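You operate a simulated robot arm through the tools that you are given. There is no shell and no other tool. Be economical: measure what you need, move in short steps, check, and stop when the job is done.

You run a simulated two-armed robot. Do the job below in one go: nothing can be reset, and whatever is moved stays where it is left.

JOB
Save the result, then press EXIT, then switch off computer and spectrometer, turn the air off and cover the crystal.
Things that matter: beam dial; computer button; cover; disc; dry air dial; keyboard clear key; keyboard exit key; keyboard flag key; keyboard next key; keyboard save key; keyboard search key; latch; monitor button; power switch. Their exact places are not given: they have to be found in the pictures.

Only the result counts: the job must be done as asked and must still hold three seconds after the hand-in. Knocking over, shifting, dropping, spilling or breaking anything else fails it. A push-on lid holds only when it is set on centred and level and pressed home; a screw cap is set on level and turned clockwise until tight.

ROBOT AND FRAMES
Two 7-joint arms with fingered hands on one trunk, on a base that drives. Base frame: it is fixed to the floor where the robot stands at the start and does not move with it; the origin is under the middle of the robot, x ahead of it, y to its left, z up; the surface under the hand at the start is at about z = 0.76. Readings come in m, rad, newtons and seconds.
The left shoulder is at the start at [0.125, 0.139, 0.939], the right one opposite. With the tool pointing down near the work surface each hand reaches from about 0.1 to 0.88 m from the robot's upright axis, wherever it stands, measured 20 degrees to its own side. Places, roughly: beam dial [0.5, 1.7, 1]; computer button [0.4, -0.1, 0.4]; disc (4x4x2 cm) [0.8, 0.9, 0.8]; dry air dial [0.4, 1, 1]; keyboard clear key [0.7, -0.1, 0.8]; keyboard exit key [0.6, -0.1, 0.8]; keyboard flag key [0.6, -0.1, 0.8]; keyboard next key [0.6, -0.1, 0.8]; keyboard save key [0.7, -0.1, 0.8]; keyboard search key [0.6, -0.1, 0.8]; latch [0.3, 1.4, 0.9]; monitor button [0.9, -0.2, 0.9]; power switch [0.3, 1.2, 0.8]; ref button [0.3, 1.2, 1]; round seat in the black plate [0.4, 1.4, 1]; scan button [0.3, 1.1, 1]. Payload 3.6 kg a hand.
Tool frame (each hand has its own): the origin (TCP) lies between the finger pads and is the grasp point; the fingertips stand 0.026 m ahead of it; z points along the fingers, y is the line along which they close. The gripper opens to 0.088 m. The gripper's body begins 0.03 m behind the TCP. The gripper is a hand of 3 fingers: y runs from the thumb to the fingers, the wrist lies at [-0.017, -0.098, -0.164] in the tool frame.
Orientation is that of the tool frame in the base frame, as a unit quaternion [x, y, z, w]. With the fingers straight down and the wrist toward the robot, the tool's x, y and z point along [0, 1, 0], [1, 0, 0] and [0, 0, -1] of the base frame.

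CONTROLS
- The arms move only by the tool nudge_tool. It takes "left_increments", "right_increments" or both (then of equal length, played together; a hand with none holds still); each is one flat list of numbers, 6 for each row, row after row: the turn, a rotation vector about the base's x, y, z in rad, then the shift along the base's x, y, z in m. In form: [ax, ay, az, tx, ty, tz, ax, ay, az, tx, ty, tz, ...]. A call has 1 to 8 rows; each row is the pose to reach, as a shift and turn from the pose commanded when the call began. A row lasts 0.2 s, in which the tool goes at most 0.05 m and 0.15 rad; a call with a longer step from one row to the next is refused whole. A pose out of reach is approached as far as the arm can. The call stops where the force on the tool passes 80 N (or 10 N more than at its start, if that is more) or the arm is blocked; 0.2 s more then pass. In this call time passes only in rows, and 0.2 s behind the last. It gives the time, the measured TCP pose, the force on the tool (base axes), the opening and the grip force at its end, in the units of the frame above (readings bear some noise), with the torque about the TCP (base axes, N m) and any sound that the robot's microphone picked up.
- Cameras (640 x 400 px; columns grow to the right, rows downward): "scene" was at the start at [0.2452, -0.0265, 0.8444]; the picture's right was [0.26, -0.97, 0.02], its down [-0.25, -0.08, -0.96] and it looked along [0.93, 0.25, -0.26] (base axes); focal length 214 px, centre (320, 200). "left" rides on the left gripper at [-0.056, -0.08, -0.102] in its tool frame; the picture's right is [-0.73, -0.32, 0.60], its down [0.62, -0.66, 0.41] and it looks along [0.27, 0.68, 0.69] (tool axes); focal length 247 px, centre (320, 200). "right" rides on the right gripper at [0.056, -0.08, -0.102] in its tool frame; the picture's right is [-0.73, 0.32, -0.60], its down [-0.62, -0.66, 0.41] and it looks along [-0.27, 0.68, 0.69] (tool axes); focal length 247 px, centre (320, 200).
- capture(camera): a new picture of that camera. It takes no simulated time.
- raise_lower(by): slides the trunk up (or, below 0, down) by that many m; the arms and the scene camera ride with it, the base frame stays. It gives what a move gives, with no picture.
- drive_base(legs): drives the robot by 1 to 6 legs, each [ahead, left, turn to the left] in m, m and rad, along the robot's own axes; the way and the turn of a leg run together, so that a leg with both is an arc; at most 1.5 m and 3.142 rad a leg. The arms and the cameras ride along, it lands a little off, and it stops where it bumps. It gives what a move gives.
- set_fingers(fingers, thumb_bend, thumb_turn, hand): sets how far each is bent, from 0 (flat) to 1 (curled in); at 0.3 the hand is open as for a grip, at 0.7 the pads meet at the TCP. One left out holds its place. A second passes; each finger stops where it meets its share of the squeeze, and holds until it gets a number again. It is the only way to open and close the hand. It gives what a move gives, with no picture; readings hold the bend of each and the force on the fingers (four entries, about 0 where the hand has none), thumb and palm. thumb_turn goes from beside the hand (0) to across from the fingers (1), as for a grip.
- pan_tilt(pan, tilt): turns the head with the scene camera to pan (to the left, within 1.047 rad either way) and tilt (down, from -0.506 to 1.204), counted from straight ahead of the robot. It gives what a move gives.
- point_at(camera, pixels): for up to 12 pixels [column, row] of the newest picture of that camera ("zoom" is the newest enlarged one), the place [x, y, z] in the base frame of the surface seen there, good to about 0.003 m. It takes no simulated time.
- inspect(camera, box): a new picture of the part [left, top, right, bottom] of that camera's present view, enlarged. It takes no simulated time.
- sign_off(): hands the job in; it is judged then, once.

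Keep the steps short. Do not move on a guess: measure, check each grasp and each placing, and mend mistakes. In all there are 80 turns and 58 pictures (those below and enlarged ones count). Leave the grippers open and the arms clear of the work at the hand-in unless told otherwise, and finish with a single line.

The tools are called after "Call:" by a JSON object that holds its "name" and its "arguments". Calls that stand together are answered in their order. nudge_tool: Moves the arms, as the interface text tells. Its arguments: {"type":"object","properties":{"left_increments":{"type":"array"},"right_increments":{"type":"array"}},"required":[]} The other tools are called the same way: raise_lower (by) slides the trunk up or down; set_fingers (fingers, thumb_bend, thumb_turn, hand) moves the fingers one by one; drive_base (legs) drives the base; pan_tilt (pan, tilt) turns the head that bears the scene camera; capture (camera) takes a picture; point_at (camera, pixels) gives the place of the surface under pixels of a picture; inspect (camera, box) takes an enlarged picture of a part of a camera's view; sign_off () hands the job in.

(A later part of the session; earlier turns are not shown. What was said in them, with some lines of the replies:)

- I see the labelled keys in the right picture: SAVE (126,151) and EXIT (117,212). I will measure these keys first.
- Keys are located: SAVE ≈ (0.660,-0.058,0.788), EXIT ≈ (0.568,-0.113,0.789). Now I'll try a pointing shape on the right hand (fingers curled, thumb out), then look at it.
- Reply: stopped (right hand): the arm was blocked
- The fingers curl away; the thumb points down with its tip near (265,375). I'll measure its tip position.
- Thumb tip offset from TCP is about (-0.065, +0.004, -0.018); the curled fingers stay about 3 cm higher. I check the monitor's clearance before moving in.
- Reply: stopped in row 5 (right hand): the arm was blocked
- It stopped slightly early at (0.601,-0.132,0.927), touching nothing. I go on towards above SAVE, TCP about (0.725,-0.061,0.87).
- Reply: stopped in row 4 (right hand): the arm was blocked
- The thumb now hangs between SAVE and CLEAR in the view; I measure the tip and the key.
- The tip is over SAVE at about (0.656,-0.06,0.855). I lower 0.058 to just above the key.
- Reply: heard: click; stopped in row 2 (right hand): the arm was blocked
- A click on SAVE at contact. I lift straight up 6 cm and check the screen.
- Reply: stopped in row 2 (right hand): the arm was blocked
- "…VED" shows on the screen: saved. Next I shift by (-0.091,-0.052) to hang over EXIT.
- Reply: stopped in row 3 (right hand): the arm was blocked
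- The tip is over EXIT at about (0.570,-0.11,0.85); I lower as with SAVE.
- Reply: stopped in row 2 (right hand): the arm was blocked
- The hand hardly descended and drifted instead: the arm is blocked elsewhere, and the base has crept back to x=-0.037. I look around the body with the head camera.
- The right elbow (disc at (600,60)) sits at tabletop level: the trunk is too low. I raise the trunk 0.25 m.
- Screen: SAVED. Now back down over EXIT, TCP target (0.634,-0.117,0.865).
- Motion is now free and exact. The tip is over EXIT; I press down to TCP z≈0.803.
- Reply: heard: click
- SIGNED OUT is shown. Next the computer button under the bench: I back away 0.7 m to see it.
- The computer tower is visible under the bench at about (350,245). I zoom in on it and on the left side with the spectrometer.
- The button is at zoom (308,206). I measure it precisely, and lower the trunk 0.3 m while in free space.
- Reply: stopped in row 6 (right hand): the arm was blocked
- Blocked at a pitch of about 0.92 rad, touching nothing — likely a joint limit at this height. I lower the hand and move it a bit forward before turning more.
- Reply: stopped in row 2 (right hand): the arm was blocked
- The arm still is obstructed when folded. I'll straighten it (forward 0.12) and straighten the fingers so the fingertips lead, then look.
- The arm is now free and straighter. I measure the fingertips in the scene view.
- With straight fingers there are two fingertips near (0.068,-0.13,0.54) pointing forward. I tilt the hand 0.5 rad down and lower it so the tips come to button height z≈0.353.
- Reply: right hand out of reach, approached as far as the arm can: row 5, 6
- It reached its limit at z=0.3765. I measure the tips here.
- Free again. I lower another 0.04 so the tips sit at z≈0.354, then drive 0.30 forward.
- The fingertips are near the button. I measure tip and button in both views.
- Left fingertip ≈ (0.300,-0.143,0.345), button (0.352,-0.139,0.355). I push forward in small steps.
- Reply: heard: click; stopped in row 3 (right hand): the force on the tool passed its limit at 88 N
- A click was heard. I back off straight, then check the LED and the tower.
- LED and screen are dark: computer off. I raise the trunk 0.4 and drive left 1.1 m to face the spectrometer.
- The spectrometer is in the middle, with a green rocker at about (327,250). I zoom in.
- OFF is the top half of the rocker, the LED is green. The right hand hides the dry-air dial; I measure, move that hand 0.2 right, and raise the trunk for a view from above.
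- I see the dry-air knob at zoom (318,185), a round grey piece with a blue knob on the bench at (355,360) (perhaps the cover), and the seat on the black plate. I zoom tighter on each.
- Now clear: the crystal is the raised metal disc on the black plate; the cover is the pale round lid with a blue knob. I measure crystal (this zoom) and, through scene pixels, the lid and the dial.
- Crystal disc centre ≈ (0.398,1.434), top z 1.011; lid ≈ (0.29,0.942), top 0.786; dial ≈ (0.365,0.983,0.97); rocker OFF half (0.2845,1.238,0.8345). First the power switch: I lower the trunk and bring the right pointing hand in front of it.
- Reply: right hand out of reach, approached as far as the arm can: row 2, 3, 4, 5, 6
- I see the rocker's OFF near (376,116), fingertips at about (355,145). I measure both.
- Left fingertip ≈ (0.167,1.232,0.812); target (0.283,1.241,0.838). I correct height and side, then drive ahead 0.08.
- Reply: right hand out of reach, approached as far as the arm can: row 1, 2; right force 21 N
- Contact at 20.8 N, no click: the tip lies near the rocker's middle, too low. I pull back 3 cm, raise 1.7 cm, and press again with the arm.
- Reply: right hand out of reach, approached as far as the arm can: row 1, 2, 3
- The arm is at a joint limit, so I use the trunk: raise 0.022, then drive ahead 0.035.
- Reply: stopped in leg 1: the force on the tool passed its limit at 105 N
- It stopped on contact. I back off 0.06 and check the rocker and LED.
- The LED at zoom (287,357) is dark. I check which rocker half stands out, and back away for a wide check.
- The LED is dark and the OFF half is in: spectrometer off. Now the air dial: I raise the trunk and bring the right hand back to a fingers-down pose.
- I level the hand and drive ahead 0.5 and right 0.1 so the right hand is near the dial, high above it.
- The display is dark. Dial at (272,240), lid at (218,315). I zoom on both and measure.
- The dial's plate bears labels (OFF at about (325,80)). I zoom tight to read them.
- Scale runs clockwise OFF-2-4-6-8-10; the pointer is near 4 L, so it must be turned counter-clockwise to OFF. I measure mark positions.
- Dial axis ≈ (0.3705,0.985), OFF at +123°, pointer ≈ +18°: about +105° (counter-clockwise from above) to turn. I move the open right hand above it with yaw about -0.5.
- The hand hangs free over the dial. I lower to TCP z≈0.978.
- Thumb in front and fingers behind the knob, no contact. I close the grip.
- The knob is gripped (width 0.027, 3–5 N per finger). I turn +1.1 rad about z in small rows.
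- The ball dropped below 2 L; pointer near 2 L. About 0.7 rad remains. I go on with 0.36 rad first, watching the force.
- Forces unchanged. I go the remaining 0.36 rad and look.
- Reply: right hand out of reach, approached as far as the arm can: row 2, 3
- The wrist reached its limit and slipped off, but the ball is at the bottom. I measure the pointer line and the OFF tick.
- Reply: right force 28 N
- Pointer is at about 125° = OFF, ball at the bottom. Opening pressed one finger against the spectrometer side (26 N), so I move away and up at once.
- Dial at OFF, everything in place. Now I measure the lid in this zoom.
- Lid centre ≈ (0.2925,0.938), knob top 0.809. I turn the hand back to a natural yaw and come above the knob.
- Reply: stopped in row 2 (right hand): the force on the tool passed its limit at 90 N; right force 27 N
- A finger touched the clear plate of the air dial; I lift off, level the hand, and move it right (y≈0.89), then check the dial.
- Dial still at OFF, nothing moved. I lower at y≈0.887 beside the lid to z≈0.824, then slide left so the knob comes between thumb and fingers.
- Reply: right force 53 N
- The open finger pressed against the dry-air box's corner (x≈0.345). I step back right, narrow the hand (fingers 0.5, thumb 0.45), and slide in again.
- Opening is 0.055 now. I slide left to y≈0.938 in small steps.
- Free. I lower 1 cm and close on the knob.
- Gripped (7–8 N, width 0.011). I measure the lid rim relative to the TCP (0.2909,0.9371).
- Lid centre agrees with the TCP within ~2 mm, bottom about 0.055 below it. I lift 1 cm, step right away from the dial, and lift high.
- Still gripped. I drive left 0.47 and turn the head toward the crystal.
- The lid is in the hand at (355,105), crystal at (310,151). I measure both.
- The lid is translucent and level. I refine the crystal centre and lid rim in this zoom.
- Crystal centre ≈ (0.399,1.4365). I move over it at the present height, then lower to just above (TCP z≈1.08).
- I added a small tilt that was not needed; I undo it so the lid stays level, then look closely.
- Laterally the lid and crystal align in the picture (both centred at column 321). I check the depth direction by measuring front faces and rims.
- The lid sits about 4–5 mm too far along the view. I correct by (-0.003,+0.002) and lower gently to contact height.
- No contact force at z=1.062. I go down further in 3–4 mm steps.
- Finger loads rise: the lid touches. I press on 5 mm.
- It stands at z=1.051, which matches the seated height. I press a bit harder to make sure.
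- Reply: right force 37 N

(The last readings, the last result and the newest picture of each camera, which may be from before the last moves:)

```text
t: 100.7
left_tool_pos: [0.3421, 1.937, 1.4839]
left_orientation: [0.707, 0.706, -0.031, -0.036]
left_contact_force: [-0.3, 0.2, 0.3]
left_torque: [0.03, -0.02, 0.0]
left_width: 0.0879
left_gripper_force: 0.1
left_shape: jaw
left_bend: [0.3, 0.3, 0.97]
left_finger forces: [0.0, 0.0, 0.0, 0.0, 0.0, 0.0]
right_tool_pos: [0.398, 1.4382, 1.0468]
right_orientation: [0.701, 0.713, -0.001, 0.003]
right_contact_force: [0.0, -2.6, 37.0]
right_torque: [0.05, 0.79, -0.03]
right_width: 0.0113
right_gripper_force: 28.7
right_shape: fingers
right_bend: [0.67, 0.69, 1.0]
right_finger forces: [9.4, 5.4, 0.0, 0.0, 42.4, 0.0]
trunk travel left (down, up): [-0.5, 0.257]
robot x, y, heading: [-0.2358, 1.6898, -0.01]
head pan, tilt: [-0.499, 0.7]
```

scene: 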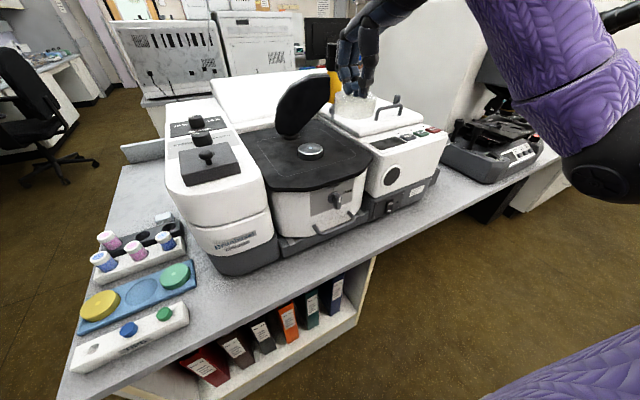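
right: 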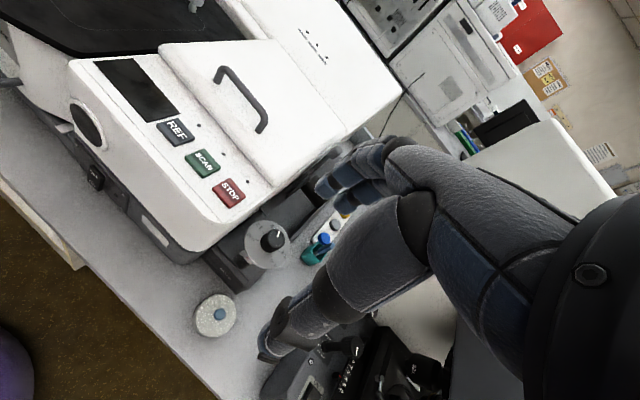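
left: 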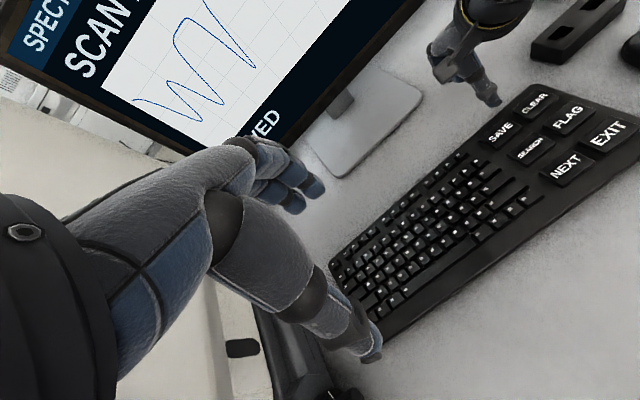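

37 N applied at the lid. I release gently and lift off straight up.

Call:
{"name": "nudge_tool", "arguments": {"right_increments": [0, 0, 0, 0, 0, 0.008]}}

Call:
{"name": "set_fingers", "arguments": {"hand": "right", "fingers": 0.5, "thumb_bend": 0.42}}

```text
t: 101.1
left_tool_pos: [0.3454, 1.9365, 1.4806]
left_orientation: [0.708, 0.704, -0.032, -0.037]
left_contact_force: [-0.3, -0.2, 1.0]
left_torque: [0.0, 0.02, -0.01]
left_width: 0.0879
left_gripper_force: 0.1
left_shape: jaw
left_bend: [0.3, 0.3, 0.97]
left_finger forces: [0.0, 0.1, 0.1, 0.0, 0.0, 0.0]
right_tool_pos: [0.3982, 1.4372, 1.0486]
right_orientation: [0.701, 0.714, -0.007, -0.001]
right_contact_force: [5.1, -0.7, 17.4]
right_torque: [0.09, 0.1, -0.03]
right_width: 0.0106
right_gripper_force: 19.6
right_shape: fingers
right_bend: [0.67, 0.69, 1.0]
right_finger forces: [16.2, 5.9, 0.0, 0.0, 17.1, 0.0]
trunk travel left (down, up): [-0.5, 0.257]
robot x, y, heading: [-0.236, 1.6883, -0.005]
head pan, tilt: [-0.499, 0.7]
```

```text
t: 102.1
left_tool_pos: [0.3431, 1.9367, 1.4827]
left_orientation: [0.709, 0.704, -0.031, -0.037]
left_contact_force: [0.0, -0.9, 0.1]
left_torque: [0.03, -0.02, -0.04]
left_width: 0.0879
left_gripper_force: 0.1
left_shape: jaw
left_bend: [0.3, 0.3, 0.97]
left_finger forces: [0.1, 0.0, 0.0, 0.0, 0.0, 0.0]
right_tool_pos: [0.3954, 1.4392, 1.0476]
right_orientation: [0.701, 0.713, -0.007, -0.003]
right_contact_force: [-7.1, 0.6, 20.6]
right_torque: [0.18, -0.22, 0.05]
right_width: 0.0441
right_gripper_force: 10.7
right_shape: fingers
right_bend: [0.55, 0.42, 0.99]
right_finger forces: [17.6, 3.5, 0.0, 0.0, 0.0, 0.0]
trunk travel left (down, up): [-0.5, 0.257]
robot x, y, heading: [-0.2394, 1.6889, -0.01]
head pan, tilt: [-0.499, 0.7]
```

Fingers are off the knob (0.044 apart) but rest on the lid top. I lift straight up.

Call:
{"name": "nudge_tool", "arguments": {"right_increments": [0, 0, 0, 0.001, 0, 0.01, 0, 0, 0, 0.001, 0, 0.04, 0, 0, 0, 0.0, 0, 0.08]}}

```text
t: 102.9
left_tool_pos: [0.3468, 1.936, 1.4808]
left_orientation: [0.708, 0.705, -0.032, -0.037]
left_contact_force: [-0.6, 0.2, -0.4]
left_torque: [0.0, 0.01, 0.0]
left_width: 0.088
left_gripper_force: 0.0
left_shape: jaw
left_bend: [0.3, 0.3, 0.97]
left_finger forces: [0.0, 0.1, 0.1, 0.1, 0.0, 0.1]
right_tool_pos: [0.3952, 1.4374, 1.1241]
right_orientation: [0.701, 0.713, -0.01, -0.003]
right_contact_force: [-0.3, 0.6, 0.5]
right_torque: [-0.03, 0.03, 0.03]
right_width: 0.0534
right_gripper_force: 0.1
right_shape: fingers
right_bend: [0.5, 0.42, 0.99]
right_finger forces: [0.1, 0.1, 0.0, 0.1, 0.1, 0.0]
trunk travel left (down, up): [-0.5, 0.257]
robot x, y, heading: [-0.2408, 1.6905, -0.008]
head pan, tilt: [-0.499, 0.7]
```

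Lid released. To make sure it is home I close the fingers and press down on the knob's top (expected at z≈1.044).

Call:
{"name": "set_fingers", "arguments": {"hand": "right", "fingers": 0.75, "thumb_bend": 0.75}}

Call:
{"name": "nudge_tool", "arguments": {"right_increments": [0, 0, 0, 0.002, 0, -0.03, 0, 0, 0, 0.003, 0, -0.045, 0, 0, 0, 0.003, 0, -0.052, 0, 0, 0, 0.003, 0, -0.056]}}

```text
t: 103.9
left_tool_pos: [0.3466, 1.9362, 1.481]
left_orientation: [0.707, 0.705, -0.032, -0.038]
left_contact_force: [0.4, -0.3, 0.3]
left_torque: [-0.02, -0.01, 0.0]
left_width: 0.0878
left_gripper_force: 0.1
left_shape: jaw
left_bend: [0.3, 0.3, 0.97]
left_finger forces: [0.0, 0.0, 0.0, 0.1, 0.0, 0.0]
right_tool_pos: [0.3964, 1.4366, 1.1252]
right_orientation: [0.701, 0.714, -0.008, -0.004]
right_contact_force: [-0.3, 0.6, 0.7]
right_torque: [-0.03, 0.02, -0.02]
right_width: 0.0
right_gripper_force: 0.1
right_shape: fingers
right_bend: [0.75, 0.72, 1.0]
right_finger forces: [0.0, 0.0, 0.0, 0.0, 0.1, 0.1]
trunk travel left (down, up): [-0.5, 0.257]
robot x, y, heading: [-0.2368, 1.6894, -0.012]
head pan, tilt: [-0.499, 0.7]
```

```text
t: 104.9
left_tool_pos: [0.346, 1.9356, 1.4807]
left_orientation: [0.707, 0.705, -0.031, -0.038]
left_contact_force: [0.3, -0.6, -0.2]
left_torque: [0.01, 0.02, -0.02]
left_width: 0.0877
left_gripper_force: 0.1
left_shape: jaw
left_bend: [0.3, 0.3, 0.97]
left_finger forces: [0.1, 0.0, 0.0, 0.0, 0.0, 0.0]
right_tool_pos: [0.4002, 1.4382, 1.0686]
right_orientation: [0.701, 0.713, -0.008, -0.003]
right_contact_force: [-0.7, -1.0, -0.4]
right_torque: [-0.02, -0.03, 0.0]
right_width: 0.0
right_gripper_force: 0.0
right_shape: fingers
right_bend: [0.75, 0.72, 1.0]
right_finger forces: [0.0, 0.1, 0.1, 0.0, 0.1, 0.0]
trunk travel left (down, up): [-0.5, 0.257]
robot x, y, heading: [-0.2394, 1.6934, -0.008]
head pan, tilt: [-0.499, 0.7]
```

No contact yet at 1.069. I lower in 4 mm steps.

Call:
{"name": "nudge_tool", "arguments": {"right_increments": [0, 0, 0, -0.001, 0, -0.004, 0, 0, 0, -0.001, 0, -0.008, 0, 0, 0, -0.001, 0, -0.012]}}

```text
t: 105.7
left_tool_pos: [0.3439, 1.9355, 1.482]
left_orientation: [0.708, 0.705, -0.031, -0.037]
left_contact_force: [-0.3, 0.2, 0.0]
left_torque: [0.02, -0.06, -0.01]
left_width: 0.0881
left_gripper_force: 0.2
left_shape: jaw
left_bend: [0.3, 0.3, 0.97]
left_finger forces: [0.0, 0.0, 0.0, 0.0, 0.0, 0.0]
right_tool_pos: [0.398, 1.4391, 1.0631]
right_orientation: [0.701, 0.713, -0.005, 0.001]
right_contact_force: [-4.0, -0.5, 18.4]
right_torque: [-0.03, 0.21, 0.0]
right_width: 0.0001
right_gripper_force: 12.0
right_shape: fingers
right_bend: [0.75, 0.73, 1.0]
right_finger forces: [0.0, 0.0, 0.0, 0.1, 24.4, 0.1]
trunk travel left (down, up): [-0.5, 0.257]
robot x, y, heading: [-0.2368, 1.6878, -0.004]
head pan, tilt: [-0.499, 0.7]
5 turns are left
```

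Contact with the knob at the seated height, 18 N. I press a little more, then lift away, open, and look with the last picture.

Call:
{"name": "nudge_tool", "arguments": {"right_increments": [0, 0, 0, 0.001, 0, -0.006, 0, 0, 0, 0.001, 0, -0.01]}}

Call:
{"name": "nudge_tool", "arguments": {"right_increments": [0, 0, 0, 0, 0, 0.04, 0, 0, 0, 0, 0, 0.085, 0, 0, 0, -0.03, -0.02, 0.12, 0, 0, 0, -0.07, -0.03, 0.14, 0, 0, 0, -0.11, -0.04, 0.15, 0, 0, 0, -0.15, -0.05, 0.15]}}

Call:
{"name": "inspect", "arguments": {"camera": "scene", "box": [265, 90, 355, 180]}}

Call:
{"name": "point_at", "arguments": {"camera": "zoom", "pixels": [[321, 250], [300, 250], [345, 250], [321, 268], [280, 258], [360, 258], [321, 285], [265, 270], [378, 270], [321, 225], [321, 330]]}}

```text
t: 106.3
left_tool_pos: [0.3385, 1.9376, 1.4838]
left_orientation: [0.707, 0.705, -0.03, -0.035]
left_contact_force: [-0.5, 0.7, 0.0]
left_torque: [-0.02, 0.01, -0.02]
left_width: 0.0878
left_gripper_force: 0.1
left_shape: jaw
left_bend: [0.3, 0.3, 0.97]
left_finger forces: [0.0, 0.1, 0.0, 0.0, 0.0, 0.1]
right_tool_pos: [0.3994, 1.4379, 1.0618]
right_orientation: [0.701, 0.714, 0.001, 0.007]
right_contact_force: [-12.2, -3.3, 48.8]
right_torque: [-0.13, 0.58, -0.02]
right_width: 0.0
right_gripper_force: 28.0
right_shape: fingers
right_bend: [0.75, 0.76, 1.0]
right_finger forces: [0.1, 0.0, 0.1, 0.0, 55.3, 0.0]
trunk travel left (down, up): [-0.5, 0.257]
robot x, y, heading: [-0.2329, 1.6896, -0.005]
head pan, tilt: [-0.499, 0.7]
```

```text
refused: row 3 steps farther than a row can; nothing moved
```

```text
4.44 times, centred on (310, 135) of scene
```

zoom: 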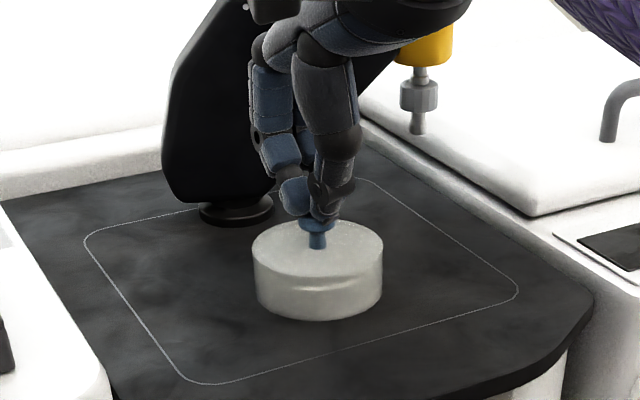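

```text
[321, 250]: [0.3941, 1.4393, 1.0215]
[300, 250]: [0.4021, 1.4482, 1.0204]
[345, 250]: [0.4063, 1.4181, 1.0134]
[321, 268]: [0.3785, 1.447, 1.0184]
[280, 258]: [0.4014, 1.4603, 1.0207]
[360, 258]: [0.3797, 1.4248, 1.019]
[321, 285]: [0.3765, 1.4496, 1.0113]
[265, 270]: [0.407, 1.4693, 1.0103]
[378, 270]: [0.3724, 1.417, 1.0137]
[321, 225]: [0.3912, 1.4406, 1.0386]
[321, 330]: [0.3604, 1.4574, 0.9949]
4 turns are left
```

The lid sits level on the plate (top z≈1.020 all over). I lift away straight up with legal steps, then open the hand.

Call:
{"name": "nudge_tool", "arguments": {"right_increments": [0, 0, 0, 0, 0, 0.04, 0, 0, 0, 0, 0, 0.08, 0, 0, 0, -0.01, 0, 0.12, 0, 0, 0, -0.04, -0.01, 0.15, 0, 0, 0, -0.08, -0.01, 0.17, 0, 0, 0, -0.12, -0.01, 0.18]}}

Call:
{"name": "set_fingers", "arguments": {"hand": "right", "fingers": 0.3, "thumb_bend": 0.3}}

```text
t: 107.7
left_tool_pos: [0.3452, 1.9361, 1.4808]
left_orientation: [0.707, 0.705, -0.03, -0.038]
left_contact_force: [0.3, -0.1, 0.6]
left_torque: [-0.02, 0.03, 0.02]
left_width: 0.0881
left_gripper_force: 0.1
left_shape: jaw
left_bend: [0.3, 0.3, 0.97]
left_finger forces: [0.1, 0.0, 0.1, 0.0, 0.0, 0.1]
right_tool_pos: [0.2787, 1.4281, 1.2278]
right_orientation: [0.701, 0.713, -0.008, -0.003]
right_contact_force: [0.0, -0.2, 0.3]
right_torque: [-0.03, -0.01, 0.05]
right_width: 0.0
right_gripper_force: 0.1
right_shape: fingers
right_bend: [0.75, 0.72, 1.0]
right_finger forces: [0.0, 0.0, 0.0, 0.0, 0.0, 0.0]
trunk travel left (down, up): [-0.5, 0.257]
robot x, y, heading: [-0.2374, 1.6936, -0.005]
head pan, tilt: [-0.499, 0.7]
```

```text
t: 108.7
left_tool_pos: [0.3454, 1.9351, 1.4818]
left_orientation: [0.708, 0.705, -0.031, -0.038]
left_contact_force: [-0.1, -0.2, -1.2]
left_torque: [-0.02, 0.0, 0.02]
left_width: 0.0878
left_gripper_force: 0.1
left_shape: jaw
left_bend: [0.3, 0.3, 0.97]
left_finger forces: [0.0, 0.0, 0.0, 0.0, 0.0, 0.1]
right_tool_pos: [0.2808, 1.4271, 1.2283]
right_orientation: [0.701, 0.713, -0.008, -0.003]
right_contact_force: [0.7, 0.7, 0.2]
right_torque: [0.0, 0.0, -0.01]
right_width: 0.0881
right_gripper_force: 0.0
right_shape: fingers
right_bend: [0.3, 0.3, 0.98]
right_finger forces: [0.1, 0.1, 0.1, 0.1, 0.0, 0.0]
trunk travel left (down, up): [-0.5, 0.257]
robot x, y, heading: [-0.2368, 1.6886, -0.006]
head pan, tilt: [-0.499, 0.7]
3 turns are left
```

Both hands are open and clear, and every step has been checked, so I hand in.

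Call:
{"name": "sign_off", "arguments": {}}

```text
The job is handed in.
```

I saved the result, pressed EXIT, switched off the computer and spectrometer, turned the dry air to OFF and pressed the cover home, level, on the crystal; along the way a finger bumped the air dial's clear plate (about 90 N), the dry-air box and the spectrometer's side, and the dial still read OFF after its bump, with no shift seen in later pictures.
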